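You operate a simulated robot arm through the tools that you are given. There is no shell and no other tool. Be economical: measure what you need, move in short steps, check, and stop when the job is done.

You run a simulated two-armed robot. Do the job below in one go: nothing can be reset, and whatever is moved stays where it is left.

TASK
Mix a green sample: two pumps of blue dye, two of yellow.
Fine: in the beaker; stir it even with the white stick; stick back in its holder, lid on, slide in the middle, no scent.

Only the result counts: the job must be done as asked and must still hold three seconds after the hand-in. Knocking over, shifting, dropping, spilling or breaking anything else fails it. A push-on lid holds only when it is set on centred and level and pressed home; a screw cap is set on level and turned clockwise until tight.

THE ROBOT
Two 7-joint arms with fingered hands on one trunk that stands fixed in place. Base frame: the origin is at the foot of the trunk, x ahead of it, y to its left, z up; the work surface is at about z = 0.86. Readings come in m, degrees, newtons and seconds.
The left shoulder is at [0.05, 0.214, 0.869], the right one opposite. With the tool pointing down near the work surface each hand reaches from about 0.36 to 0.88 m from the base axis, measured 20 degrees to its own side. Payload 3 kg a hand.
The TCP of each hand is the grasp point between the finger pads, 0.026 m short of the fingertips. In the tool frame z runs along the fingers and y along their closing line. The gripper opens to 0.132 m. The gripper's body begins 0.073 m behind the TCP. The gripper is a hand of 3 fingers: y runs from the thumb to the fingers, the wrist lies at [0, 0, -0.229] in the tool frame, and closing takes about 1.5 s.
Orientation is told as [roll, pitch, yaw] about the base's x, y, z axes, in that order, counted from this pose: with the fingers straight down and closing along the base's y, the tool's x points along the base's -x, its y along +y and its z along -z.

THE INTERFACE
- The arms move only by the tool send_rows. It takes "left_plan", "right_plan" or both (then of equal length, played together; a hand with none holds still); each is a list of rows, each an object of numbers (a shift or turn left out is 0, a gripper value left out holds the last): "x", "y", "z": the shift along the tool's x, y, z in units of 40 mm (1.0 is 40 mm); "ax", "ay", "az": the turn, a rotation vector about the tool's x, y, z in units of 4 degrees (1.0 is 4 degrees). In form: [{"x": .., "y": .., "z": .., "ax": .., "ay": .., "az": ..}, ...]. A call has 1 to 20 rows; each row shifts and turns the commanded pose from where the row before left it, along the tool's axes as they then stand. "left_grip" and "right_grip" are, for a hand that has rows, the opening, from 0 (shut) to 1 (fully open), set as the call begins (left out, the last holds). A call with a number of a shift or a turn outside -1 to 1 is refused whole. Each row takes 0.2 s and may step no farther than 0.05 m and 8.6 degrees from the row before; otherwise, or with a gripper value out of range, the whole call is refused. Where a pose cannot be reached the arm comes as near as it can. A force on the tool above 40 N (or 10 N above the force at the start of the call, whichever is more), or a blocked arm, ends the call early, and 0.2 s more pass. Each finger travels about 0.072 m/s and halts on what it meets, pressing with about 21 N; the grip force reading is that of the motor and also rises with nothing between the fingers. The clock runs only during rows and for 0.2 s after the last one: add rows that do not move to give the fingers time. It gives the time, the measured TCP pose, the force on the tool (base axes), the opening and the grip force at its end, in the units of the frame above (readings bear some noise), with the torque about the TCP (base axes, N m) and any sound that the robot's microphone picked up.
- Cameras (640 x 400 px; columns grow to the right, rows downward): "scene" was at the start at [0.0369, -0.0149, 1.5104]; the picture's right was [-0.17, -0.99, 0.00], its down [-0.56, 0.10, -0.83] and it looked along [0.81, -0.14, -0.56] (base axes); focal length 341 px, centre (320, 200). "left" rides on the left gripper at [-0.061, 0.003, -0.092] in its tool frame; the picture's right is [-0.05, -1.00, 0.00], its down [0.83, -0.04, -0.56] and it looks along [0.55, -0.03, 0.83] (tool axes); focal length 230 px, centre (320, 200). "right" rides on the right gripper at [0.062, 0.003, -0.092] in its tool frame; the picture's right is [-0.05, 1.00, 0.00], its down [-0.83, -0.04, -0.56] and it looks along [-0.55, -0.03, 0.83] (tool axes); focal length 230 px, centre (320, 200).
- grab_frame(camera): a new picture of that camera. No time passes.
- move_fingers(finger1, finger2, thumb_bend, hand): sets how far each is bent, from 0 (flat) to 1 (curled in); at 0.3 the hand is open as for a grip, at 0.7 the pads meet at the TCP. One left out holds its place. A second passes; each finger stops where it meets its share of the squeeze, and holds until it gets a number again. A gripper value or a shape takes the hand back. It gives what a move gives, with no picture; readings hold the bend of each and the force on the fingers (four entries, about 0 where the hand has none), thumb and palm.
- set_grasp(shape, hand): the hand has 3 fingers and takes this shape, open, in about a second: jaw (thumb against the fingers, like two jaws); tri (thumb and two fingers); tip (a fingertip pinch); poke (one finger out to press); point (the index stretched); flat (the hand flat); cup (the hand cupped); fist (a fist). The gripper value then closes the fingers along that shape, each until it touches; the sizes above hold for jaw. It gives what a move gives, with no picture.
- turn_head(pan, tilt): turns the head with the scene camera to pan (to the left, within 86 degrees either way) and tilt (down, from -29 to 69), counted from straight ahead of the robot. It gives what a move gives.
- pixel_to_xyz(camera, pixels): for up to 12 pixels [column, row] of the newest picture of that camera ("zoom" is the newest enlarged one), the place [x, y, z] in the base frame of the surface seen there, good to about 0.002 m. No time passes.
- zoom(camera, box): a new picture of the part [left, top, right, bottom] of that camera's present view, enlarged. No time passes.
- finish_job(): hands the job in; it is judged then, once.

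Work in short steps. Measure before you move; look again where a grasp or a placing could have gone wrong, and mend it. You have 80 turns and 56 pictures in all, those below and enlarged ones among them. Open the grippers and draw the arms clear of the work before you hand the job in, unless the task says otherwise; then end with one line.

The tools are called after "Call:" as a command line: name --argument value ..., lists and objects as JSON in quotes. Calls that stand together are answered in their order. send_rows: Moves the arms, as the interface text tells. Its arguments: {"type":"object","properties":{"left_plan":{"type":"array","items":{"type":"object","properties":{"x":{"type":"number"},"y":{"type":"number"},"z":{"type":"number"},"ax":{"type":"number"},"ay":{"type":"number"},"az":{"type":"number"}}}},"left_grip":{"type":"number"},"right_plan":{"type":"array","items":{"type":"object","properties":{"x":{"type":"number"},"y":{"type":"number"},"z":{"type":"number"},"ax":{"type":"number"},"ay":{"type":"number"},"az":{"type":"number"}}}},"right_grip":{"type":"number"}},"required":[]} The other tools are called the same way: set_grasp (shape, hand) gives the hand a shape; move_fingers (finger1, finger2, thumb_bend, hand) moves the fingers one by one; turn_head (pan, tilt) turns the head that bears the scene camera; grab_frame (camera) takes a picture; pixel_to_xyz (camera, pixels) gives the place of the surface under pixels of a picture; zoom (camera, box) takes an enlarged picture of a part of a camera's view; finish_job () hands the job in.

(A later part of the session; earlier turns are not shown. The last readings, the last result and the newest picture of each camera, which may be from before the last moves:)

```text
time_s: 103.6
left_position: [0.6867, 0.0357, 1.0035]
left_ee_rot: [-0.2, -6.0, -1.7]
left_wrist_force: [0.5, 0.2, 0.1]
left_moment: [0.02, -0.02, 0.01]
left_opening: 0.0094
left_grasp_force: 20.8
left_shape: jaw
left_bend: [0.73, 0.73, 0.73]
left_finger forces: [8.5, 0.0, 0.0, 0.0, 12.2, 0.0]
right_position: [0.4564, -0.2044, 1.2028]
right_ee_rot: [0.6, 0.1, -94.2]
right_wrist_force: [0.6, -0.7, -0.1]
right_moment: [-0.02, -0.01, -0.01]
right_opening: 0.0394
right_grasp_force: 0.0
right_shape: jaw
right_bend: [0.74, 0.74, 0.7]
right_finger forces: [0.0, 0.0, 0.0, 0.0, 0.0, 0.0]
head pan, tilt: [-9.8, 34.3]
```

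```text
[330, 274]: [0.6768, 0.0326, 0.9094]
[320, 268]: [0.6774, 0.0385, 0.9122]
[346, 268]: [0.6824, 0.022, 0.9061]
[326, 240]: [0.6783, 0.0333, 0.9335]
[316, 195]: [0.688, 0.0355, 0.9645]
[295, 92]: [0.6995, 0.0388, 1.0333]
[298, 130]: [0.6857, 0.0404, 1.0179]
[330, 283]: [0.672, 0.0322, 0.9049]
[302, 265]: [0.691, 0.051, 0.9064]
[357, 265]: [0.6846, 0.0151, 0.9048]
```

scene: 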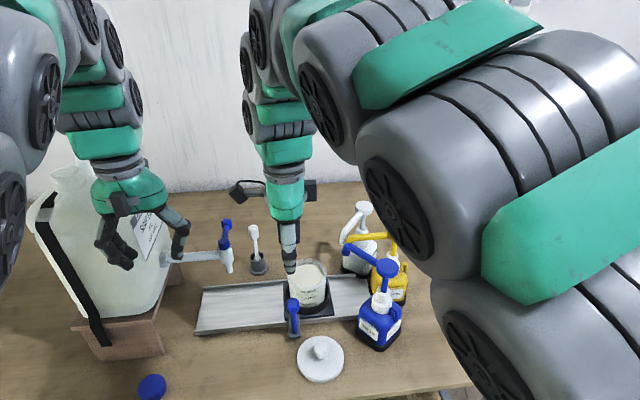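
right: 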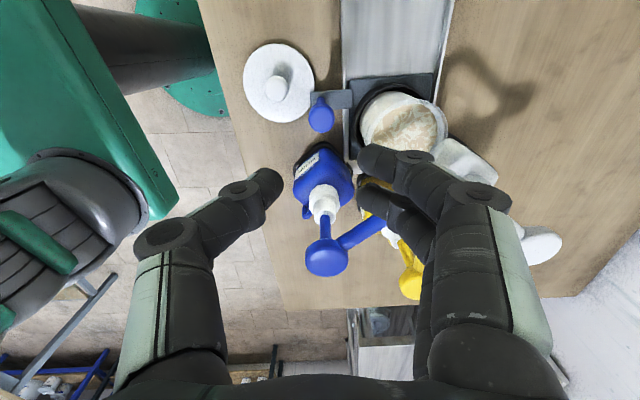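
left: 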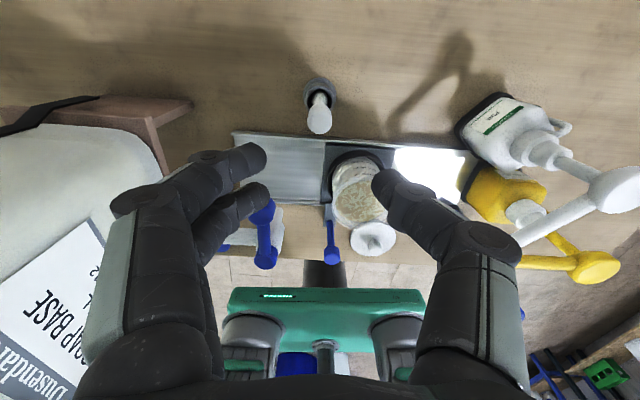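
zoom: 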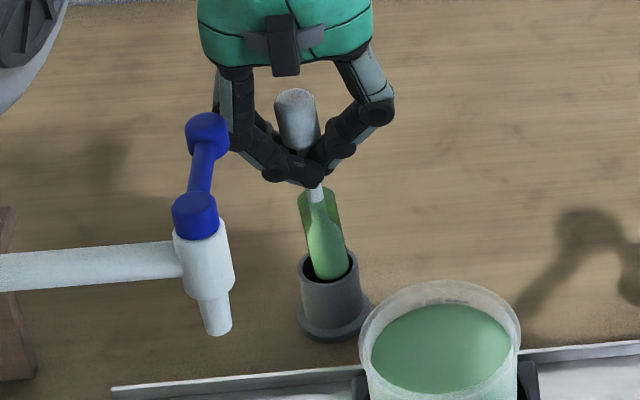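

The tip is right at the mouth, close to its front edge, and the stick slid up ~18 mm in the grip. I nudge +4 mm in x, +2 mm in y with a bit more pitch, then lower 10 mm and look.

Call:
send_rows --left_plan '[{"x": -0.1, "y": 0.05}, {"ay": -0.4}, {"ay": -0.4}, {}, {"x": 0.02, "z": 0.12}, {"x": 0.02, "z": 0.12}, {}]'

Call:
zoom --camera "scene" --box '[200, 190, 310, 290]'

```text
time_s: 105.2
left_position: [0.6933, 0.0391, 0.9945]
left_ee_rot: [0.0, -9.2, -1.8]
left_wrist_force: [-0.5, -0.5, -0.3]
left_moment: [-0.01, 0.02, -0.02]
left_opening: 0.0095
left_grasp_force: 20.4
left_shape: jaw
left_bend: [0.73, 0.73, 0.73]
left_finger forces: [8.2, 0.0, 0.0, 0.0, 12.4, 0.0]
right_position: [0.4567, -0.2047, 1.2026]
right_ee_rot: [0.7, 0.0, -94.4]
right_wrist_force: [-0.1, 0.6, 0.2]
right_moment: [0.04, 0.01, 0.0]
right_opening: 0.0397
right_grasp_force: 0.0
right_shape: jaw
right_bend: [0.74, 0.74, 0.7]
right_finger forces: [0.0, 0.0, 0.1, 0.1, 0.1, 0.0]
head pan, tilt: [-9.8, 34.3]
```

```text
4.00 times, centred on (255, 240) of scene
```

zoom: 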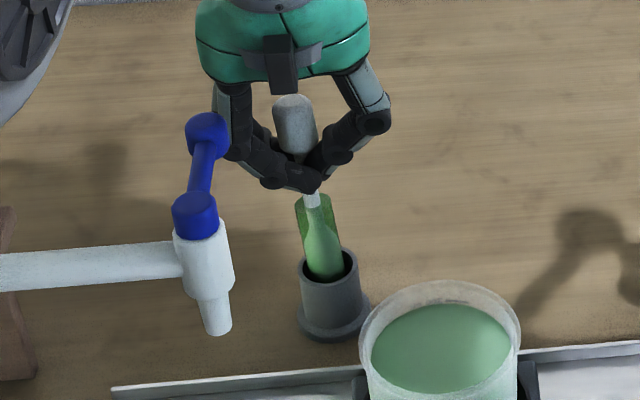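

Call:
pixel_to_xyz --camera "zoom" --pixels '[[325, 276], [310, 265], [342, 265], [320, 235], [294, 97], [296, 135], [313, 198]]'

```text
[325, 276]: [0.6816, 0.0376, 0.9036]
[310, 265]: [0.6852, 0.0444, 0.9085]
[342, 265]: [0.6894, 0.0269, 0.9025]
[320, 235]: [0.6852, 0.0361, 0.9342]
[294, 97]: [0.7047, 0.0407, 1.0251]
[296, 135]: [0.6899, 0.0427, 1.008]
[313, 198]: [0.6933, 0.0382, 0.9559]
```

The tip is now inside the mouth (z 0.903 below the rim, axis ≈(0.689,0.036)). I lower the rest.

Call:
send_rows --left_plan '[{"x": 0.02, "y": -0.04, "z": 0.12}, {"x": 0.02, "z": 0.12}, {"x": 0.02, "z": 0.12}, {"x": 0.02, "z": 0.12}, {}]'

Call:
zoom --camera "scene" --box '[200, 190, 310, 290]'

Call:
pixel_to_xyz --camera "zoom" --pixels '[[294, 105], [294, 115], [298, 145], [322, 250], [322, 270], [328, 283]]'

```text
time_s: 106.4
left_position: [0.6927, 0.0352, 0.9756]
left_ee_rot: [-0.1, -9.3, -1.7]
left_wrist_force: [-0.2, -0.8, -0.6]
left_moment: [-0.03, 0.05, 0.03]
left_opening: 0.0097
left_grasp_force: 20.7
left_shape: jaw
left_bend: [0.73, 0.73, 0.73]
left_finger forces: [8.2, 0.0, 0.1, 0.1, 12.4, 0.0]
right_position: [0.4556, -0.2042, 1.2025]
right_ee_rot: [0.6, 0.0, -94.3]
right_wrist_force: [-0.6, -0.2, 0.2]
right_moment: [0.01, 0.0, -0.02]
right_opening: 0.0393
right_grasp_force: 0.0
right_shape: jaw
right_bend: [0.74, 0.74, 0.7]
right_finger forces: [0.1, 0.1, 0.1, 0.1, 0.0, 0.1]
head pan, tilt: [-9.8, 34.3]
```

```text
4.00 times, centred on (255, 240) of scene
```

zoom: 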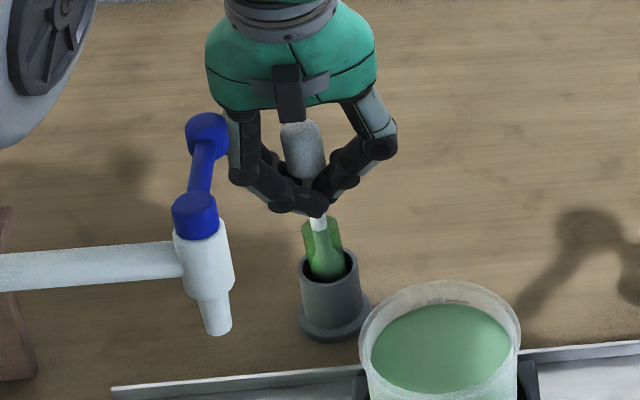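

```text
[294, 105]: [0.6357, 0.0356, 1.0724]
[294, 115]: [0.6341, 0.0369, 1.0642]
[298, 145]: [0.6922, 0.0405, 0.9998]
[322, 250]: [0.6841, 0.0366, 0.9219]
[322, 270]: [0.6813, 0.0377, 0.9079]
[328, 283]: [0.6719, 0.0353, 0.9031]
```

Nearly at the bottom. I lower 4 mm more, open narrowly and rise straight up.

Call:
send_rows --left_plan '[{"x": 0.017, "z": 0.1}, {}]'

Call:
send_rows --left_plan '[{}, {}, {}, {}, {"x": -0.05, "z": -0.3}, {"x": -0.08, "z": -0.5}, {"x": -0.08, "z": -0.5}, {"x": -0.1, "z": -0.6}, {"x": -0.1, "z": -0.6}, {"x": -0.1, "z": -0.6}, {"x": -0.1, "z": -0.6}, {}]' --left_grip 0.36

Call:
zoom --camera "scene" --box '[180, 180, 440, 390]'

Call:
pixel_to_xyz --camera "zoom" --pixels '[[212, 88], [212, 98], [218, 150], [340, 318], [340, 330], [330, 322], [352, 322], [297, 340], [384, 340], [340, 300], [340, 370], [240, 240]]'

```text
time_s: 107.0
left_position: [0.6928, 0.0361, 0.9706]
left_ee_rot: [-0.2, -9.2, -1.8]
left_wrist_force: [-0.3, 0.1, 2.7]
left_moment: [-0.04, 0.02, 0.0]
left_opening: 0.0093
left_grasp_force: 21.2
left_shape: jaw
left_bend: [0.73, 0.73, 0.73]
left_finger forces: [7.9, 0.0, 0.0, 0.0, 12.6, 0.0]
right_position: [0.4569, -0.2036, 1.2044]
right_ee_rot: [0.7, 0.0, -94.2]
right_wrist_force: [0.5, 1.0, -1.1]
right_moment: [0.01, 0.03, 0.04]
right_opening: 0.0394
right_grasp_force: 0.0
right_shape: jaw
right_bend: [0.74, 0.74, 0.7]
right_finger forces: [0.0, 0.0, 0.0, 0.1, 0.1, 0.0]
head pan, tilt: [-9.8, 34.3]
```

```text
time_s: 109.6
left_position: [0.6923, 0.0368, 1.1214]
left_ee_rot: [-0.1, -9.2, -1.7]
left_wrist_force: [0.2, 0.5, -0.5]
left_moment: [0.0, -0.02, 0.04]
left_opening: 0.047
left_grasp_force: 0.0
left_shape: jaw
left_bend: [0.74, 0.74, 0.7]
left_finger forces: [0.1, 0.1, 0.1, 0.0, 0.0, 0.1]
right_position: [0.4569, -0.2037, 1.2039]
right_ee_rot: [0.6, 0.0, -94.3]
right_wrist_force: [0.4, 0.3, -0.9]
right_moment: [-0.04, -0.02, -0.01]
right_opening: 0.0393
right_grasp_force: 0.1
right_shape: jaw
right_bend: [0.74, 0.74, 0.7]
right_finger forces: [0.1, 0.0, 0.0, 0.0, 0.0, 0.0]
head pan, tilt: [-9.8, 34.3]
```

```text
1.90 times, centred on (310, 285) of scene
```

zoom: 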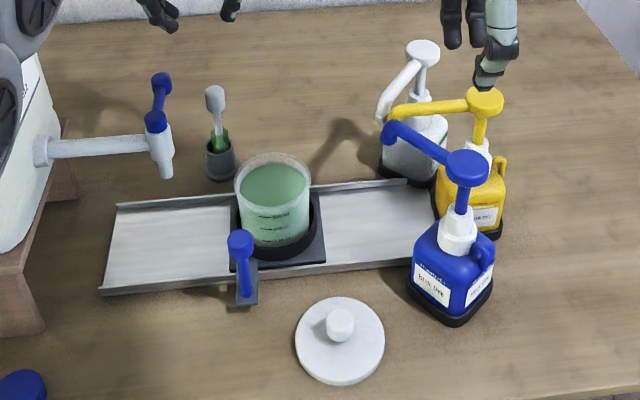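

```text
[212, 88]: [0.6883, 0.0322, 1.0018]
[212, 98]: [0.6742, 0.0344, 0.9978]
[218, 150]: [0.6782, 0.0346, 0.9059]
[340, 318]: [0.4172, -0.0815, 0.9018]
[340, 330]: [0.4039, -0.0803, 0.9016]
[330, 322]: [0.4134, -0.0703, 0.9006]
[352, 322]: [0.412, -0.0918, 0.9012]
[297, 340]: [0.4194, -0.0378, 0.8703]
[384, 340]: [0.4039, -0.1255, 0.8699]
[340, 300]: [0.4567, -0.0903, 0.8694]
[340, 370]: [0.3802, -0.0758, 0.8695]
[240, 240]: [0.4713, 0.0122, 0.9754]
```

The stick stands back in its holder at the original height (top z 1.002), slide and beaker unmoved. I withdraw the left arm, then bring the right hand above the lid.

Call:
send_rows --left_plan '[{"y": -0.3, "z": -0.3}, {"x": 0.8, "z": -0.4}, {"x": 0.8, "z": -0.4}, {"x": 0.8, "z": -0.4}, {"x": 0.8, "z": -0.4}, {"x": 0.8, "z": -0.4}, {"x": 0.8, "z": -0.4}, {"x": 0.8, "z": -0.4}, {"x": 0.8, "z": -0.4}, {"y": 0.9, "ay": 0.7}, {"y": 0.9, "ay": 0.7}, {"y": 0.9, "ay": 0.7}, {"y": 0.6}]'

Call:
send_rows --right_plan '[{"ay": -0.15, "x": 0.6, "y": -0.26}, {"x": 0.6, "y": -0.26}, {"x": 0.6, "y": -0.26}, {"x": 0.6, "y": -0.26}, {"x": 0.6, "y": -0.26}, {"z": 0.7}, {"z": 0.7}, {"z": 0.7}, {"z": 0.7}, {"z": 0.7}]' --right_grip 0.45

Call:
grab_frame --camera "right"

```text
time_s: 112.4
left_position: [0.4214, 0.1661, 1.2194]
left_ee_rot: [-0.1, -0.8, -1.6]
left_wrist_force: [-0.6, -0.1, -0.9]
left_moment: [-0.01, 0.0, -0.02]
left_opening: 0.0474
left_grasp_force: 0.1
left_shape: jaw
left_bend: [0.74, 0.74, 0.7]
left_finger forces: [0.0, 0.0, 0.0, 0.0, 0.0, 0.0]
right_position: [0.4552, -0.2043, 1.2031]
right_ee_rot: [0.6, 0.1, -94.4]
right_wrist_force: [-0.3, -0.1, 0.0]
right_moment: [-0.01, 0.01, -0.02]
right_opening: 0.0395
right_grasp_force: 0.2
right_shape: jaw
right_bend: [0.74, 0.74, 0.7]
right_finger forces: [0.0, 0.0, 0.0, 0.0, 0.0, 0.0]
head pan, tilt: [-9.8, 34.3]
```

```text
time_s: 114.6
left_position: [0.4215, 0.1657, 1.2206]
left_ee_rot: [-0.1, -0.9, -1.7]
left_wrist_force: [-0.7, 0.1, 0.2]
left_moment: [-0.02, -0.01, 0.01]
left_opening: 0.0472
left_grasp_force: 0.0
left_shape: jaw
left_bend: [0.74, 0.74, 0.7]
left_finger forces: [0.0, 0.0, 0.0, 0.1, 0.1, 0.0]
right_position: [0.4128, -0.0841, 1.0614]
right_ee_rot: [0.5, -0.7, -94.3]
right_wrist_force: [-0.3, -0.2, -0.6]
right_moment: [0.02, -0.02, 0.02]
right_opening: 0.0591
right_grasp_force: 0.1
right_shape: jaw
right_bend: [0.73, 0.73, 0.7]
right_finger forces: [0.0, 0.0, 0.0, 0.1, 0.0, 0.0]
head pan, tilt: [-9.8, 34.3]
```

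```text
7 pictures are left
```

right: 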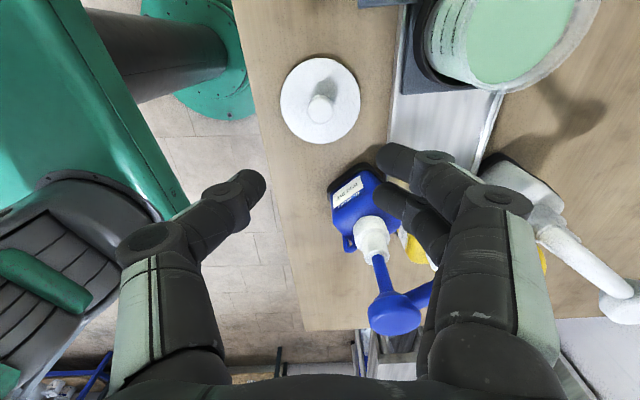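

Orientation shows the small tilt should be undone on both tool axes. I measure the lid and knob in this view.

Call:
pixel_to_xyz --camera "right" --pixels '[[283, 100], [358, 100], [320, 61], [320, 141], [320, 108], [309, 108], [332, 108], [320, 97], [320, 119], [480, 85], [440, 60], [560, 60]]'

```text
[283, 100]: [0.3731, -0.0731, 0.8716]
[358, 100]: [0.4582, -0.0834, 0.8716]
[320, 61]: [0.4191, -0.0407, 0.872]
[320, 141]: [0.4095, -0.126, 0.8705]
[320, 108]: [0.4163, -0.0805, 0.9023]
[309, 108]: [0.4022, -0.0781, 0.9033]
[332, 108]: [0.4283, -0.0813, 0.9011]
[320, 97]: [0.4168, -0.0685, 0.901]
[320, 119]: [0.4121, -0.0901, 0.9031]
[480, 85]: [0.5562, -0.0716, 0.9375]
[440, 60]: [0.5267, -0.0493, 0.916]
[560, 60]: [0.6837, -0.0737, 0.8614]
```

Lid centre/knob at (0.4155,-0.081), knob top 0.903, disc top 0.872. I level, centre, lower to z≈0.901 and grip the knob.

Call:
send_rows --right_plan '[{"ax": 0.13, "ay": 0.17}, {"x": 0.08, "y": 0.06}, {"z": 0.6}, {"z": 0.6}, {"z": 0.6}, {"z": 0.6}, {"z": 0.6}, {"z": 0.5}, {"z": 0.3}, {"z": 0.2}, {}]'

Call:
send_rows --right_plan '[{}, {}, {}, {}, {}]' --right_grip 0.0

```text
time_s: 117.0
left_position: [0.4215, 0.1663, 1.2194]
left_ee_rot: [-0.1, -0.8, -1.6]
left_wrist_force: [-0.2, 1.4, 0.3]
left_moment: [0.03, 0.01, 0.0]
left_opening: 0.0472
left_grasp_force: 0.1
left_shape: jaw
left_bend: [0.74, 0.74, 0.7]
left_finger forces: [0.0, 0.1, 0.0, 0.0, 0.0, 0.0]
right_position: [0.4162, -0.0782, 0.903]
right_ee_rot: [0.0, 0.0, -94.2]
right_wrist_force: [0.3, 0.8, -0.3]
right_moment: [0.01, 0.0, 0.0]
right_opening: 0.059
right_grasp_force: 0.1
right_shape: jaw
right_bend: [0.73, 0.73, 0.7]
right_finger forces: [0.0, 0.1, 0.0, 0.0, 0.0, 0.0]
head pan, tilt: [-9.8, 34.3]
```

```text
time_s: 118.2
left_position: [0.421, 0.1658, 1.2202]
left_ee_rot: [-0.1, -0.8, -1.7]
left_wrist_force: [0.3, -0.5, 0.6]
left_moment: [-0.03, 0.03, 0.0]
left_opening: 0.0471
left_grasp_force: 0.1
left_shape: jaw
left_bend: [0.74, 0.74, 0.7]
left_finger forces: [0.0, 0.0, 0.0, 0.0, 0.0, 0.0]
right_position: [0.4155, -0.0784, 0.9026]
right_ee_rot: [0.0, 0.0, -94.3]
right_wrist_force: [0.4, -0.4, -0.2]
right_moment: [-0.01, -0.04, -0.02]
right_opening: 0.0173
right_grasp_force: 20.8
right_shape: jaw
right_bend: [0.71, 0.73, 0.7]
right_finger forces: [7.9, 9.9, 0.0, 0.1, 18.1, 0.0]
head pan, tilt: [-9.8, 34.3]
```

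Level, even grip. I lift the lid 140 mm straight up and check how it hangs.

Call:
send_rows --right_plan '[{"z": -0.2}, {"z": -0.5}, {"z": -0.6}, {"z": -0.6}, {"z": -0.6}, {"z": -0.6}, {"z": -0.4}, {}]'

Call:
grab_frame --camera "right"

```text
time_s: 120.0
left_position: [0.4222, 0.1656, 1.2199]
left_ee_rot: [-0.1, -0.8, -1.6]
left_wrist_force: [0.0, 0.4, 0.2]
left_moment: [0.01, -0.04, 0.02]
left_opening: 0.0471
left_grasp_force: 0.1
left_shape: jaw
left_bend: [0.74, 0.74, 0.7]
left_finger forces: [0.1, 0.0, 0.0, 0.1, 0.0, 0.0]
right_position: [0.4196, -0.0777, 1.0426]
right_ee_rot: [-0.1, 0.0, -94.3]
right_wrist_force: [0.9, 0.1, 0.2]
right_moment: [-0.02, 0.02, 0.01]
right_opening: 0.0171
right_grasp_force: 20.8
right_shape: jaw
right_bend: [0.71, 0.73, 0.7]
right_finger forces: [8.3, 10.2, 0.0, 0.0, 18.1, 0.0]
head pan, tilt: [-9.8, 34.3]
```

```text
6 pictures are left
```

right: 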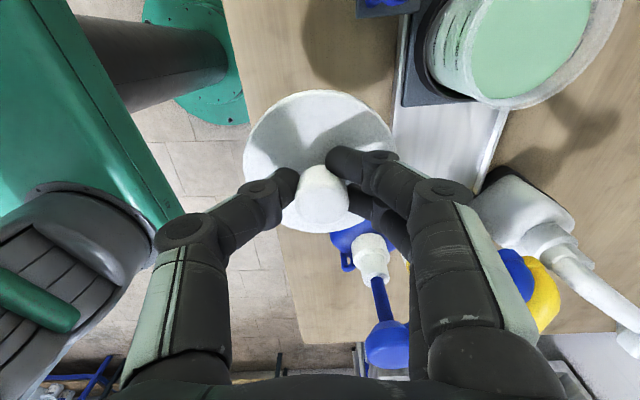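

The lid is held. I measure the disc plane for level and centre, plus more of the beaker rim.

Call:
pixel_to_xyz --camera "right" --pixels '[[248, 150], [391, 150], [320, 94], [270, 112], [370, 110], [290, 225], [345, 225], [310, 120], [322, 172], [505, 105], [590, 60], [440, 20]]'

```text
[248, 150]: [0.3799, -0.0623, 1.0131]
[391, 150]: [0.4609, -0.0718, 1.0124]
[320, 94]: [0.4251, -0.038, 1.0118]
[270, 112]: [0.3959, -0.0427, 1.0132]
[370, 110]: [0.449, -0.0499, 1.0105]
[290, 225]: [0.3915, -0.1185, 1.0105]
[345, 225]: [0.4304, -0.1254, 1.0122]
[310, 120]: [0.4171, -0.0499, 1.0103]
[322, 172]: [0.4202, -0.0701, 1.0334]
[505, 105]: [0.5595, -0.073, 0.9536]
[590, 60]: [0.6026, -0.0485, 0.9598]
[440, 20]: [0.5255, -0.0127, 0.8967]
```

The lid hangs level (disc z 1.011–1.013), its centre ≈(-0.0005,-0.003) from the TCP; beaker axis fits at (0.5635,-0.031). I carry it above the beaker.

Call:
send_rows --right_plan '[{"x": 0.252, "y": 0.585}, {"x": 0.252, "y": 0.585}, {"x": 0.252, "y": 0.585}, {"x": 0.252, "y": 0.585}, {"x": 0.252, "y": 0.585}, {"x": 0.252, "y": 0.585}, {}, {}]'

Call:
grab_frame --camera "right"

```text
time_s: 121.8
left_position: [0.4218, 0.1655, 1.2203]
left_ee_rot: [-0.2, -0.8, -1.7]
left_wrist_force: [0.7, 1.2, -0.9]
left_moment: [-0.05, 0.0, -0.01]
left_opening: 0.0473
left_grasp_force: 0.1
left_shape: jaw
left_bend: [0.74, 0.74, 0.7]
left_finger forces: [0.0, 0.0, 0.0, 0.0, 0.1, 0.0]
right_position: [0.5618, -0.0289, 1.0407]
right_ee_rot: [0.1, -0.1, -94.3]
right_wrist_force: [0.2, 0.0, -0.3]
right_moment: [-0.01, -0.04, 0.02]
right_opening: 0.0169
right_grasp_force: 20.6
right_shape: jaw
right_bend: [0.71, 0.73, 0.7]
right_finger forces: [8.9, 10.6, 0.0, 0.0, 18.0, 0.0]
head pan, tilt: [-9.8, 34.3]
```

```text
5 pictures are left
```

right: 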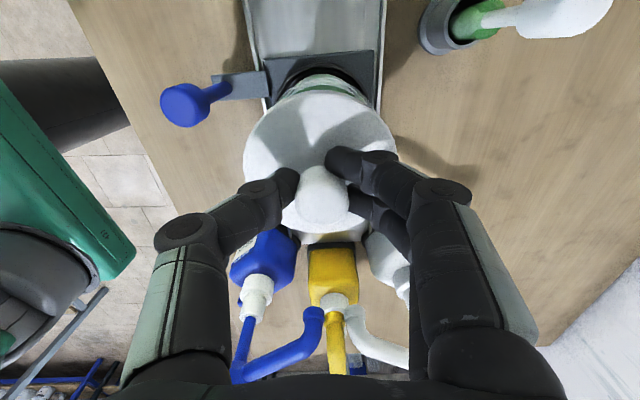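

I measure the lid's edge and the beaker's visible rim for the final centring.

Call:
pixel_to_xyz --camera "right" --pixels '[[320, 94], [260, 115], [382, 115], [249, 155], [391, 155], [287, 222], [350, 228], [320, 84], [290, 90], [350, 90], [320, 76], [330, 80]]'

```text
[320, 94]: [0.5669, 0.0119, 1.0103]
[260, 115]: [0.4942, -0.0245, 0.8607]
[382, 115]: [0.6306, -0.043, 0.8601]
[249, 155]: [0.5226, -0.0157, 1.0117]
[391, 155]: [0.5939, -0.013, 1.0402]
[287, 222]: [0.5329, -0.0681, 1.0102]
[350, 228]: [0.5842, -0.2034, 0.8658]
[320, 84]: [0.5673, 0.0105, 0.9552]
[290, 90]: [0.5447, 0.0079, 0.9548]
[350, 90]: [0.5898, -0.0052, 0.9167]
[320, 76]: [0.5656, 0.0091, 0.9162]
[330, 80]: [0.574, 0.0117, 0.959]
```

Lid centre (0.5625,-0.032) vs beaker (0.5635,-0.031): about 1 mm. I trim that and lower to the rim slowly.

Call:
send_rows --right_plan '[{"x": 0.02, "y": 0.025}, {"z": 0.2}, {"z": 0.2}, {"z": 0.2}, {"z": 0.15}, {"z": 0.1}, {"z": 0.08}, {}]'

```text
time_s: 123.6
left_position: [0.4221, 0.1659, 1.2199]
left_ee_rot: [-0.1, -0.8, -1.7]
left_wrist_force: [0.3, 0.8, -0.1]
left_moment: [-0.02, 0.02, 0.02]
left_opening: 0.0473
left_grasp_force: 0.0
left_shape: jaw
left_bend: [0.74, 0.74, 0.7]
left_finger forces: [0.0, 0.1, 0.0, 0.1, 0.0, 0.0]
right_position: [0.5629, -0.0262, 1.0025]
right_ee_rot: [0.1, 0.0, -94.4]
right_wrist_force: [-0.4, 0.3, 0.0]
right_moment: [0.0, 0.02, 0.0]
right_opening: 0.0171
right_grasp_force: 21.2
right_shape: jaw
right_bend: [0.71, 0.73, 0.7]
right_finger forces: [9.0, 10.7, 0.0, 0.0, 18.1, 0.1]
head pan, tilt: [-9.8, 34.3]
```

No contact yet. I continue in 2 mm steps.

Call:
send_rows --right_plan '[{"z": 0.05}, {"z": 0.05}, {"z": 0.05}, {}]'

```text
time_s: 124.6
left_position: [0.4225, 0.1663, 1.2201]
left_ee_rot: [0.0, -0.7, -1.7]
left_wrist_force: [-0.7, 1.1, 0.6]
left_moment: [0.01, -0.02, 0.0]
left_opening: 0.0471
left_grasp_force: 0.0
left_shape: jaw
left_bend: [0.74, 0.74, 0.7]
left_finger forces: [0.0, 0.1, 0.0, 0.0, 0.0, 0.1]
right_position: [0.5613, -0.0276, 0.9981]
right_ee_rot: [-0.1, 0.1, -94.2]
right_wrist_force: [-0.6, 0.0, 2.2]
right_moment: [0.0, -0.08, -0.01]
right_opening: 0.0171
right_grasp_force: 21.2
right_shape: jaw
right_bend: [0.72, 0.73, 0.7]
right_finger forces: [9.4, 11.5, 0.0, 0.0, 19.4, 0.0]
head pan, tilt: [-9.8, 34.3]
```

First contact (2 N). I look closely before pressing.

Call:
zoom --camera "scene" --box '[230, 210, 330, 330]'

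```text
3.33 times, centred on (280, 270) of scene
```

zoom: 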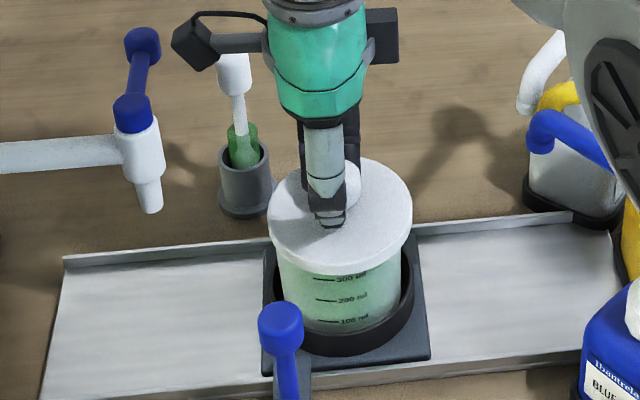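

The lid sits centred and level on the beaker. I press down in small steps.

Call:
send_rows --right_plan '[{"z": 0.05}, {"z": 0.05}, {"z": 0.05}, {"z": 0.05}, {}]'

```text
time_s: 125.6
left_position: [0.4216, 0.1666, 1.2194]
left_ee_rot: [-0.1, -0.7, -1.6]
left_wrist_force: [0.0, -0.7, 0.1]
left_moment: [-0.01, 0.01, 0.01]
left_opening: 0.0471
left_grasp_force: 0.0
left_shape: jaw
left_bend: [0.74, 0.74, 0.7]
left_finger forces: [0.0, 0.0, 0.1, 0.1, 0.0, 0.1]
right_position: [0.5637, -0.0279, 0.9935]
right_ee_rot: [0.5, 0.2, -94.2]
right_wrist_force: [-3.0, -0.7, 20.4]
right_moment: [-0.06, 0.07, -0.02]
right_opening: 0.0203
right_grasp_force: 20.7
right_shape: jaw
right_bend: [0.73, 0.74, 0.71]
right_finger forces: [11.3, 12.9, 0.0, 0.0, 23.0, 0.1]
head pan, tilt: [-9.8, 34.3]
stopped in row 5 (right hand): the force on the tool passed its limit at 42 N (the readings are from after the stop); the commanded pose is now the measured one
```

42 N reached as the fingers slid on the knob. I release, rise, close the fingers, and will press on the knob top; first a check.

Call:
send_rows --right_plan '[{}, {}, {}, {}, {"z": -0.3}, {"z": -0.5}, {"z": -0.6}, {"z": -0.4}, {}]' --right_grip 0.42

Call:
zoom --camera "scene" --box '[230, 210, 330, 330]'

Call:
pixel_to_xyz --camera "zoom" --pixels '[[280, 210], [400, 210], [300, 255], [380, 255], [370, 175], [290, 185], [340, 195], [340, 180], [330, 195], [350, 195]]'

```text
time_s: 127.6
left_position: [0.422, 0.1664, 1.2198]
left_ee_rot: [-0.1, -0.7, -1.7]
left_wrist_force: [0.2, -0.4, -0.1]
left_moment: [0.0, -0.02, 0.0]
left_opening: 0.0474
left_grasp_force: 0.0
left_shape: jaw
left_bend: [0.74, 0.74, 0.7]
left_finger forces: [0.0, 0.1, 0.0, 0.0, 0.1, 0.0]
right_position: [0.5616, -0.0272, 1.0661]
right_ee_rot: [0.3, 0.2, -94.3]
right_wrist_force: [0.4, 0.9, 0.2]
right_moment: [0.02, -0.01, 0.0]
right_opening: 0.0551
right_grasp_force: 0.1
right_shape: jaw
right_bend: [0.73, 0.73, 0.7]
right_finger forces: [0.0, 0.1, 0.1, 0.0, 0.0, 0.0]
head pan, tilt: [-9.8, 34.3]
```

```text
3.33 times, centred on (280, 270) of scene
```

zoom: 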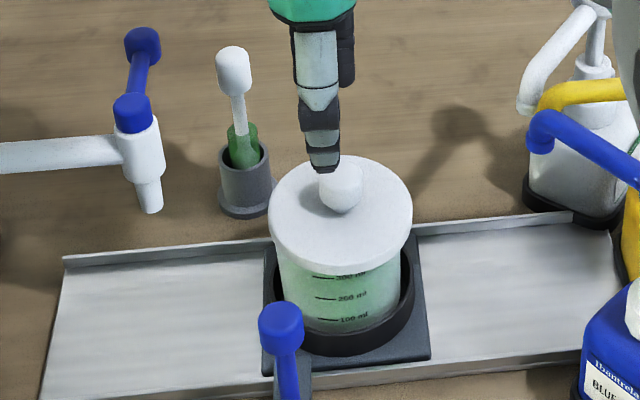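

```text
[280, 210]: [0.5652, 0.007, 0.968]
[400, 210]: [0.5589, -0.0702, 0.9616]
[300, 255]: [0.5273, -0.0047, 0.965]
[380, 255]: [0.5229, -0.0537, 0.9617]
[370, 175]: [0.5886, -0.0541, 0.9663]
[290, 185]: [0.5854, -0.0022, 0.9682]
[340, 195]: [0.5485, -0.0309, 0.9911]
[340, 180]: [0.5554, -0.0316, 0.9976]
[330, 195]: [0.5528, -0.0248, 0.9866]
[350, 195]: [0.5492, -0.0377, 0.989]
```

Left side of the disc reads ~4 mm higher than the right (0.968 vs 0.962), so it needs more pressing. I close the fingers and press on the knob top, slightly on its left.

Call:
send_rows --right_plan '[{}, {}, {}, {}, {}, {}, {"z": 0.4}, {"z": 0.4}, {"z": 0.1}, {"z": 0.1}]' --right_grip 0.0

Call:
send_rows --right_plan '[{"z": 0.05}, {"z": 0.05}, {"z": 0.05}, {"z": 0.05}, {"z": 0.05}, {"z": 0.05}, {"z": 0.05}, {"z": 0.05}]'

```text
time_s: 129.8
left_position: [0.4219, 0.1655, 1.2194]
left_ee_rot: [-0.1, -0.8, -1.8]
left_wrist_force: [0.4, 0.4, -0.2]
left_moment: [-0.02, 0.02, -0.02]
left_opening: 0.047
left_grasp_force: 0.1
left_shape: jaw
left_bend: [0.74, 0.74, 0.7]
left_finger forces: [0.0, 0.0, 0.1, 0.0, 0.1, 0.0]
right_position: [0.5633, -0.0291, 1.0247]
right_ee_rot: [0.4, 0.2, -94.4]
right_wrist_force: [0.9, -1.1, 1.9]
right_moment: [0.04, 0.01, 0.0]
right_opening: 0.0001
right_grasp_force: 21.1
right_shape: jaw
right_bend: [0.63, 0.63, 0.66]
right_finger forces: [0.0, 0.1, 0.0, 0.0, 0.0, 0.0]
head pan, tilt: [-9.8, 34.3]
```

```text
time_s: 130.4
left_position: [0.4219, 0.1659, 1.2201]
left_ee_rot: [-0.1, -0.7, -1.8]
left_wrist_force: [0.0, 0.1, -1.0]
left_moment: [0.0, -0.01, 0.0]
left_opening: 0.0471
left_grasp_force: 0.0
left_shape: jaw
left_bend: [0.74, 0.74, 0.7]
left_finger forces: [0.1, 0.0, 0.0, 0.0, 0.0, 0.1]
right_position: [0.5638, -0.0271, 1.0231]
right_ee_rot: [0.8, 0.4, -94.3]
right_wrist_force: [-3.0, 0.1, 9.0]
right_moment: [0.06, 0.09, -0.01]
right_opening: 0.0
right_grasp_force: 21.0
right_shape: jaw
right_bend: [0.65, 0.64, 0.68]
right_finger forces: [0.0, 0.0, 0.0, 0.0, 0.0, 0.0]
head pan, tilt: [-9.8, 34.3]
stopped in row 2 (right hand): the force on the tool passed its limit at 45 N (the readings are from after the stop); the commanded pose is now the measured one
```

It is stiff now (45 N with ~1 mm travel). I press twice more, left of centre and right of centre, then lift for a level check.

Call:
send_rows --right_plan '[{"z": 0.03}, {"z": 0.03}, {"z": 0.03}, {"z": 0.03}, {"z": 0.03}, {"z": 0.03}]'

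Call:
send_rows --right_plan '[{"z": -0.3}, {"x": 0.12}, {"z": 0.2}, {"z": 0.05}, {"z": 0.04}, {"z": 0.04}, {"z": 0.04}, {"z": 0.04}, {"z": 0.04}]'

Call:
send_rows --right_plan '[{"z": -0.3}, {"z": -0.7}, {"z": -0.8}, {"z": -0.8}, {"z": -0.8}, {"z": -0.8}, {"z": -0.8}, {"x": -0.9}, {"x": -0.9}, {"x": -0.9}, {"x": -0.9}, {"x": -0.9}, {"x": -0.9}]'

Call:
zoom --camera "scene" --box '[230, 210, 330, 330]'

Call:
pixel_to_xyz --camera "zoom" --pixels '[[280, 210], [285, 220], [290, 190], [400, 210], [395, 220], [390, 190], [340, 258], [320, 250], [340, 165], [360, 250], [340, 180], [340, 172]]'

```text
time_s: 131.1
left_position: [0.4216, 0.1667, 1.2195]
left_ee_rot: [0.0, -0.6, -1.7]
left_wrist_force: [0.4, -0.2, -0.1]
left_moment: [-0.02, 0.02, 0.04]
left_opening: 0.0475
left_grasp_force: 0.0
left_shape: jaw
left_bend: [0.74, 0.74, 0.7]
left_finger forces: [0.1, 0.0, 0.0, 0.1, 0.1, 0.0]
right_position: [0.5649, -0.0282, 1.0225]
right_ee_rot: [1.0, 0.5, -94.2]
right_wrist_force: [-2.3, 0.4, 8.2]
right_moment: [0.07, 0.06, 0.04]
right_opening: 0.0005
right_grasp_force: 20.5
right_shape: jaw
right_bend: [0.65, 0.64, 0.68]
right_finger forces: [0.0, 0.0, 0.0, 0.1, 0.0, 0.1]
head pan, tilt: [-9.8, 34.3]
stopped in row 3 (right hand): the force on the tool passed its limit at 43 N (the readings are from after the stop); the commanded pose is now the measured one
```

```text
time_s: 132.6
left_position: [0.4215, 0.1666, 1.2193]
left_ee_rot: [0.0, -0.6, -1.7]
left_wrist_force: [-0.2, 0.3, -0.2]
left_moment: [-0.01, -0.02, 0.0]
left_opening: 0.0472
left_grasp_force: 0.0
left_shape: jaw
left_bend: [0.74, 0.74, 0.7]
left_finger forces: [0.1, 0.1, 0.0, 0.0, 0.0, 0.1]
right_position: [0.5659, -0.0222, 1.0222]
right_ee_rot: [1.2, 0.5, -94.3]
right_wrist_force: [-3.6, 0.1, 10.6]
right_moment: [0.0, 0.13, 0.04]
right_opening: 0.0
right_grasp_force: 21.0
right_shape: jaw
right_bend: [0.64, 0.65, 0.68]
right_finger forces: [0.1, 0.0, 0.0, 0.0, 0.0, 0.1]
head pan, tilt: [-9.8, 34.3]
stopped in row 7 (right hand): the force on the tool passed its limit at 44 N (the readings are from after the stop); the commanded pose is now the measured one
```

```text
time_s: 135.4
left_position: [0.4207, 0.1659, 1.221]
left_ee_rot: [0.0, -0.8, -1.7]
left_wrist_force: [0.1, 0.6, -0.5]
left_moment: [0.03, -0.01, 0.02]
left_opening: 0.0472
left_grasp_force: 0.0
left_shape: jaw
left_bend: [0.74, 0.74, 0.7]
left_finger forces: [0.0, 0.0, 0.0, 0.0, 0.0, 0.0]
right_position: [0.5477, -0.2394, 1.2184]
right_ee_rot: [1.0, 0.6, -94.2]
right_wrist_force: [-0.7, -0.1, 0.7]
right_moment: [0.02, -0.03, 0.06]
right_opening: 0.0
right_grasp_force: 21.1
right_shape: jaw
right_bend: [0.64, 0.64, 0.67]
right_finger forces: [0.0, 0.1, 0.0, 0.1, 0.0, 0.0]
head pan, tilt: [-9.8, 34.3]
```

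```text
3.33 times, centred on (280, 270) of scene
```

zoom: 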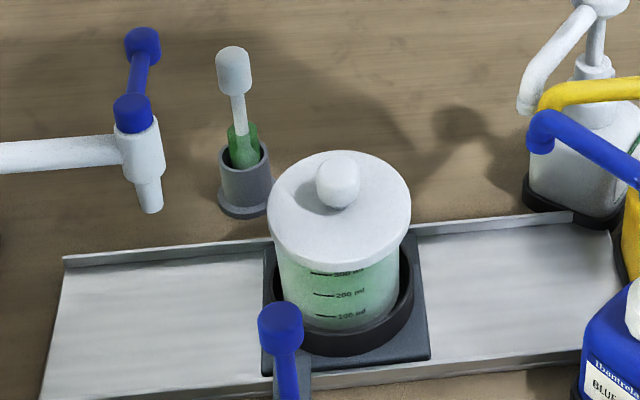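

```text
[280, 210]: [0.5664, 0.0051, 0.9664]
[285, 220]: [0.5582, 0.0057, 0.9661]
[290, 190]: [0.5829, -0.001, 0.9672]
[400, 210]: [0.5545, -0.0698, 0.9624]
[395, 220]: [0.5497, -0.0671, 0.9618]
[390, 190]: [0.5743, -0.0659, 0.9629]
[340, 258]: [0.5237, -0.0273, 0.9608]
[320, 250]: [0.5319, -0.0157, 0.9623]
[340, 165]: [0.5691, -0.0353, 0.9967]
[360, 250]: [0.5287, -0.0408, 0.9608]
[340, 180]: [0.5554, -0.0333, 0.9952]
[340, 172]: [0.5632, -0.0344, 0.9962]
```

The disc still reads tilted (front ≈0.961, left-back ≈0.967). I probe more points of the same picture to tell whether the lid or the whole beaker leans.

Call:
pixel_to_xyz --camera "zoom" --pixels '[[320, 155], [360, 155], [300, 165], [380, 165], [275, 215], [405, 215], [340, 262], [340, 280], [340, 300], [340, 318], [330, 330], [390, 340]]'

Call:
pixel_to_xyz --camera "zoom" --pixels '[[275, 260], [280, 290], [285, 310], [403, 255], [400, 280], [397, 300], [280, 240], [300, 280], [310, 322], [370, 322], [380, 280], [350, 345]]'

```text
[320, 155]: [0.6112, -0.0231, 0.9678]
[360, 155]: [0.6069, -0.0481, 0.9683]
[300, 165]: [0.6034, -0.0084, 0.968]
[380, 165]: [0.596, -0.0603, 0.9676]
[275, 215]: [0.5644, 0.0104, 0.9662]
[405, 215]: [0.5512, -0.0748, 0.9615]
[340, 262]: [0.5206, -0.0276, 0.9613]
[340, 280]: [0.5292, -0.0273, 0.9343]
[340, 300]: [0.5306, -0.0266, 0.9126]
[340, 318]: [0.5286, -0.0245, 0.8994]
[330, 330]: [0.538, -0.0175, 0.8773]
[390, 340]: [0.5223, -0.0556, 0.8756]
```

```text
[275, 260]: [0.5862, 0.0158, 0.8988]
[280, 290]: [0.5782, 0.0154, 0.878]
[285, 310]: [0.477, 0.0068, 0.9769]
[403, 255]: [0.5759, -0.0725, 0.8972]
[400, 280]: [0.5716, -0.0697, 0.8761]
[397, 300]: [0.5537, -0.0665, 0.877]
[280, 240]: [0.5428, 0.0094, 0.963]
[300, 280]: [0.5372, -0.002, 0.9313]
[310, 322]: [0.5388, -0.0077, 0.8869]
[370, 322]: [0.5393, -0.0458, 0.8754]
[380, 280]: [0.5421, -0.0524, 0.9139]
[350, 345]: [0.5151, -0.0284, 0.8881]
```

The lid itself is cocked: back edge 0.968, front 0.961, so the back-left is not home. I move above the disc's back-left part, (0.597,-0.022), and press there directly.

Call:
send_rows --right_plan '[{"ax": 0.25, "ay": -0.15}, {"x": 0.787, "y": 0.117}, {"x": 0.787, "y": 0.117}, {"x": 0.787, "y": 0.117}, {"x": 0.787, "y": 0.117}, {"x": 0.787, "y": 0.117}, {"x": 0.787, "y": 0.117}, {"x": 0.787, "y": 0.117}, {"z": 0.8}, {"z": 0.8}, {"z": 0.8}, {"z": 0.8}, {"z": 0.8}, {"z": 0.5}, {}]'

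```text
time_s: 138.6
left_position: [0.4212, 0.1657, 1.2207]
left_ee_rot: [-0.2, -0.8, -1.6]
left_wrist_force: [-0.7, -0.2, -0.3]
left_moment: [0.02, -0.01, -0.02]
left_opening: 0.0474
left_grasp_force: 0.1
left_shape: jaw
left_bend: [0.74, 0.74, 0.7]
left_finger forces: [0.0, 0.1, 0.0, 0.0, 0.0, 0.1]
right_position: [0.5875, -0.0426, 1.0283]
right_ee_rot: [0.1, 0.0, -94.1]
right_wrist_force: [0.8, 0.8, -0.7]
right_moment: [0.0, -0.02, -0.03]
right_opening: 0.0
right_grasp_force: 20.6
right_shape: jaw
right_bend: [0.64, 0.64, 0.67]
right_finger forces: [0.1, 0.1, 0.0, 0.1, 0.0, 0.0]
right hand out of reach, approached as far as the arm can: row 8
head pan, tilt: [-9.8, 34.3]
```

The hand came up 1–2 cm short; I correct sideways above the lid first, then lower to touch.

Call:
send_rows --right_plan '[{"y": 0.22, "z": -0.1}, {"x": 0.27}, {"x": 0.26}, {}]'

```text
time_s: 139.6
left_position: [0.4205, 0.1665, 1.2196]
left_ee_rot: [-0.2, -0.7, -1.7]
left_wrist_force: [0.1, 1.3, -0.5]
left_moment: [0.01, -0.03, 0.0]
left_opening: 0.0473
left_grasp_force: 0.0
left_shape: jaw
left_bend: [0.74, 0.74, 0.7]
left_finger forces: [0.0, 0.1, 0.0, 0.1, 0.1, 0.0]
right_position: [0.5969, -0.0216, 1.035]
right_ee_rot: [0.1, 0.0, -94.2]
right_wrist_force: [-1.0, 0.8, -0.4]
right_moment: [0.0, -0.03, -0.01]
right_opening: 0.0001
right_grasp_force: 20.8
right_shape: jaw
right_bend: [0.64, 0.64, 0.67]
right_finger forces: [0.1, 0.0, 0.0, 0.0, 0.0, 0.0]
head pan, tilt: [-9.8, 34.3]
```

Now at (0.597,-0.022). I lower to the disc (contact expected at TCP ≈0.995) and press in small steps.

Call:
send_rows --right_plan '[{"z": 0.3}, {"z": 0.3}, {"z": 0.2}, {"z": 0.1}, {"z": 0.05}, {"z": 0.05}, {"z": 0.05}, {"z": 0.05}, {"z": 0.05}, {"z": 0.05}, {"z": 0.05}]'

```text
time_s: 141.5
left_position: [0.4218, 0.1655, 1.2203]
left_ee_rot: [0.0, -0.7, -1.7]
left_wrist_force: [0.2, -0.3, 0.5]
left_moment: [-0.02, 0.02, -0.02]
left_opening: 0.0473
left_grasp_force: 0.1
left_shape: jaw
left_bend: [0.74, 0.74, 0.7]
left_finger forces: [0.0, 0.1, 0.1, 0.0, 0.0, 0.1]
right_position: [0.6015, -0.0218, 0.9934]
right_ee_rot: [0.5, 0.2, -94.3]
right_wrist_force: [-1.4, 0.2, 7.8]
right_moment: [0.07, 0.07, 0.01]
right_opening: 0.0002
right_grasp_force: 21.3
right_shape: jaw
right_bend: [0.66, 0.64, 0.67]
right_finger forces: [0.1, 0.0, 0.0, 0.1, 0.9, 0.1]
head pan, tilt: [-9.8, 34.3]
stopped in row 9 (right hand): the force on the tool passed its limit at 44 N (the readings are from after the stop); the commanded pose is now the measured one
5 turns are left
```

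At 44 N slow pressing the back stays at ≈0.967. I give it a firmer, quicker push there, then one on the knob centre, withdraw with both hands open, and inspect.

Call:
send_rows --right_plan '[{"z": -0.15}, {"z": 0.5}, {"z": 0.4}]'

Call:
send_rows --right_plan '[{"z": -0.4}, {"z": -0.8}, {"x": -0.16, "y": -0.45}, {"x": -0.16, "y": -0.45}, {}, {"z": 0.25}, {"z": 0.6}, {"z": 0.4}]'

Call:
send_rows --right_plan '[{"z": -0.4}, {"z": -0.8}, {"z": -0.8}, {"z": -0.8}, {"z": -0.8}, {"z": -0.8}, {"x": -0.9}, {"x": -0.9}, {"x": -0.9}, {"x": -0.9}, {"x": -0.9}, {"x": -0.9}, {}]'

Call:
zoom --camera "scene" --box '[230, 210, 330, 330]'

Call:
pixel_to_xyz --camera "zoom" --pixels '[[320, 157], [360, 157], [300, 167], [380, 167], [277, 212], [403, 212], [340, 260], [340, 280], [340, 310], [340, 172], [300, 250], [380, 250]]'

```text
time_s: 142.0
left_position: [0.4215, 0.1659, 1.2198]
left_ee_rot: [-0.1, -0.5, -1.7]
left_wrist_force: [1.3, -0.2, -0.1]
left_moment: [-0.01, 0.02, -0.02]
left_opening: 0.0472
left_grasp_force: 0.1
left_shape: jaw
left_bend: [0.74, 0.74, 0.7]
left_finger forces: [0.1, 0.0, 0.0, 0.0, 0.0, 0.1]
right_position: [0.6013, -0.0203, 0.9925]
right_ee_rot: [0.9, 0.6, -94.2]
right_wrist_force: [-1.8, -0.2, 14.9]
right_moment: [0.13, 0.13, 0.02]
right_opening: 0.0002
right_grasp_force: 20.7
right_shape: jaw
right_bend: [0.67, 0.65, 0.68]
right_finger forces: [0.0, 0.0, 0.0, 0.0, 2.3, 0.0]
head pan, tilt: [-9.8, 34.3]
stopped in row 2 (right hand): the force on the tool passed its limit at 62 N (the readings are from after the stop); the commanded pose is now the measured one
```

```text
time_s: 143.6
left_position: [0.4209, 0.1668, 1.2189]
left_ee_rot: [-0.2, -0.6, -1.7]
left_wrist_force: [-1.0, 0.2, -0.3]
left_moment: [0.01, 0.0, 0.0]
left_opening: 0.0473
left_grasp_force: 0.0
left_shape: jaw
left_bend: [0.74, 0.74, 0.7]
left_finger forces: [0.0, 0.0, 0.1, 0.0, 0.1, 0.1]
right_position: [0.5634, -0.03, 1.0215]
right_ee_rot: [1.4, 0.6, -94.2]
right_wrist_force: [-4.8, -2.4, 22.5]
right_moment: [0.07, 0.14, 0.0]
right_opening: 0.0001
right_grasp_force: 20.6
right_shape: jaw
right_bend: [0.66, 0.66, 0.68]
right_finger forces: [0.0, 0.0, 0.1, 0.2, 38.9, 0.1]
head pan, tilt: [-9.8, 34.3]
stopped in row 7 (right hand): the force on the tool passed its limit at 67 N (the readings are from after the stop); the commanded pose is now the measured one
```

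```text
time_s: 146.4
left_position: [0.4227, 0.1656, 1.22]
left_ee_rot: [-0.2, -0.7, -1.7]
left_wrist_force: [0.3, -0.6, 0.7]
left_moment: [-0.01, 0.03, 0.0]
left_opening: 0.0472
left_grasp_force: 0.1
left_shape: jaw
left_bend: [0.74, 0.74, 0.7]
left_finger forces: [0.1, 0.0, 0.0, 0.0, 0.1, 0.0]
right_position: [0.5429, -0.2484, 1.1963]
right_ee_rot: [1.3, 0.6, -94.2]
right_wrist_force: [-0.3, 0.2, 0.0]
right_moment: [0.03, 0.01, 0.01]
right_opening: 0.0
right_grasp_force: 20.5
right_shape: jaw
right_bend: [0.65, 0.65, 0.67]
right_finger forces: [0.1, 0.0, 0.1, 0.0, 0.1, 0.1]
head pan, tilt: [-9.8, 34.3]
```

```text
3.33 times, centred on (280, 270) of scene
```

zoom: 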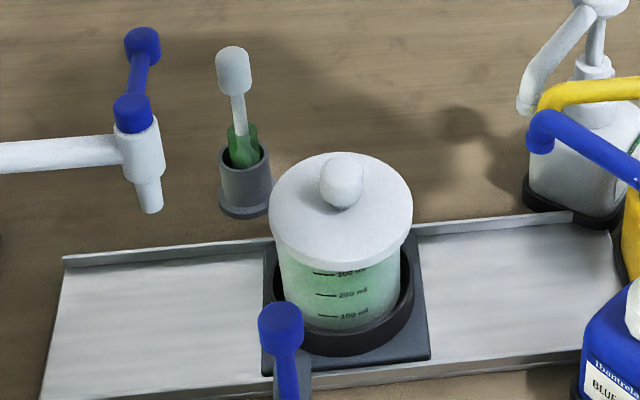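

```text
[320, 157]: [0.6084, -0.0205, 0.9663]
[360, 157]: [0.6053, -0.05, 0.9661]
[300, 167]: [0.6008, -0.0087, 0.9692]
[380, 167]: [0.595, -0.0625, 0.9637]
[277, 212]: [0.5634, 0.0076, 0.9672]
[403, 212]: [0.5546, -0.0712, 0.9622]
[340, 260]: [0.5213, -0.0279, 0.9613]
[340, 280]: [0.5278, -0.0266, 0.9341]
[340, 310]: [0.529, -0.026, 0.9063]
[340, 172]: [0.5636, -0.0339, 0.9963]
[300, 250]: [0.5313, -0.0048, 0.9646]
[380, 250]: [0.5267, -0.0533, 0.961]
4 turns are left
```

The tilt shrank a little (back 0.966, front 0.961), and the beaker's graduations moved together with the lid. I probe the wall to see whether the beaker itself leans in its seat, and bring the right hand back level above the knob, ready to reseat it.

Call:
pixel_to_xyz --camera "zoom" --pixels '[[325, 285], [325, 305], [325, 318], [340, 290], [340, 303], [340, 322], [355, 283], [355, 305], [355, 318], [370, 280], [370, 295], [370, 310]]'

Call:
pixel_to_xyz --camera "zoom" --pixels '[[295, 275], [300, 290], [303, 300], [310, 310], [385, 275], [388, 265], [385, 290], [345, 329], [330, 327], [355, 335], [400, 330], [420, 300]]'

Call:
send_rows --right_plan '[{"ax": 0.33, "ay": -0.15}, {"z": 0.8}, {"z": 0.8}, {"x": 0.776, "y": 0.014}, {"x": 0.776, "y": 0.014}, {"x": 0.776, "y": 0.014}, {"x": 0.776, "y": 0.014}, {"x": 0.776, "y": 0.014}, {"x": 0.776, "y": 0.014}, {"x": 0.776, "y": 0.014}, {"z": 0.8}, {"z": 0.8}, {}, {}]' --right_grip 0.42

```text
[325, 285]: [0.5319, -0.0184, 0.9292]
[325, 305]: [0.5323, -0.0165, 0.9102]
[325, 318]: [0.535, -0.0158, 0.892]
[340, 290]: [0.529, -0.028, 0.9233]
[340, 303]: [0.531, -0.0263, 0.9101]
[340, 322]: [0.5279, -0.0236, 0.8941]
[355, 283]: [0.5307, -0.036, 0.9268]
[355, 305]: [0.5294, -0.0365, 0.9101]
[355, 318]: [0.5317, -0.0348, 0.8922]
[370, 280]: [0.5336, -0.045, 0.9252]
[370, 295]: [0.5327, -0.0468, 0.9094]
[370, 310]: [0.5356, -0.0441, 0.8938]
```

```text
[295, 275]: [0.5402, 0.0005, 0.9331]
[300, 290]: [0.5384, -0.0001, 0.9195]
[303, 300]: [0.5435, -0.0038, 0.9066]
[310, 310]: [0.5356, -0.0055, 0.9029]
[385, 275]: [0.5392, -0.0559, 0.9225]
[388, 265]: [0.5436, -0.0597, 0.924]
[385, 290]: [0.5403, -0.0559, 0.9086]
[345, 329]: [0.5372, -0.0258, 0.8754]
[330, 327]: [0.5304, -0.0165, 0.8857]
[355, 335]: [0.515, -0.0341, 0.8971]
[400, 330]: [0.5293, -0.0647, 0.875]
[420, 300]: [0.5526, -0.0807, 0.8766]
```

```text
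time_s: 149.4
left_position: [0.4216, 0.1659, 1.2195]
left_ee_rot: [-0.2, -0.7, -1.7]
left_wrist_force: [-0.3, 0.6, -0.2]
left_moment: [-0.02, -0.02, 0.0]
left_opening: 0.0474
left_grasp_force: 0.0
left_shape: jaw
left_bend: [0.74, 0.74, 0.7]
left_finger forces: [0.0, 0.0, 0.0, 0.0, 0.0, 0.0]
right_position: [0.5627, -0.0305, 1.0661]
right_ee_rot: [0.0, 0.1, -94.3]
right_wrist_force: [0.5, -0.1, -0.3]
right_moment: [0.0, 0.0, -0.02]
right_opening: 0.0554
right_grasp_force: 0.0
right_shape: jaw
right_bend: [0.73, 0.73, 0.7]
right_finger forces: [0.1, 0.0, 0.1, 0.0, 0.1, 0.0]
head pan, tilt: [-9.8, 34.3]
3 turns are left
```

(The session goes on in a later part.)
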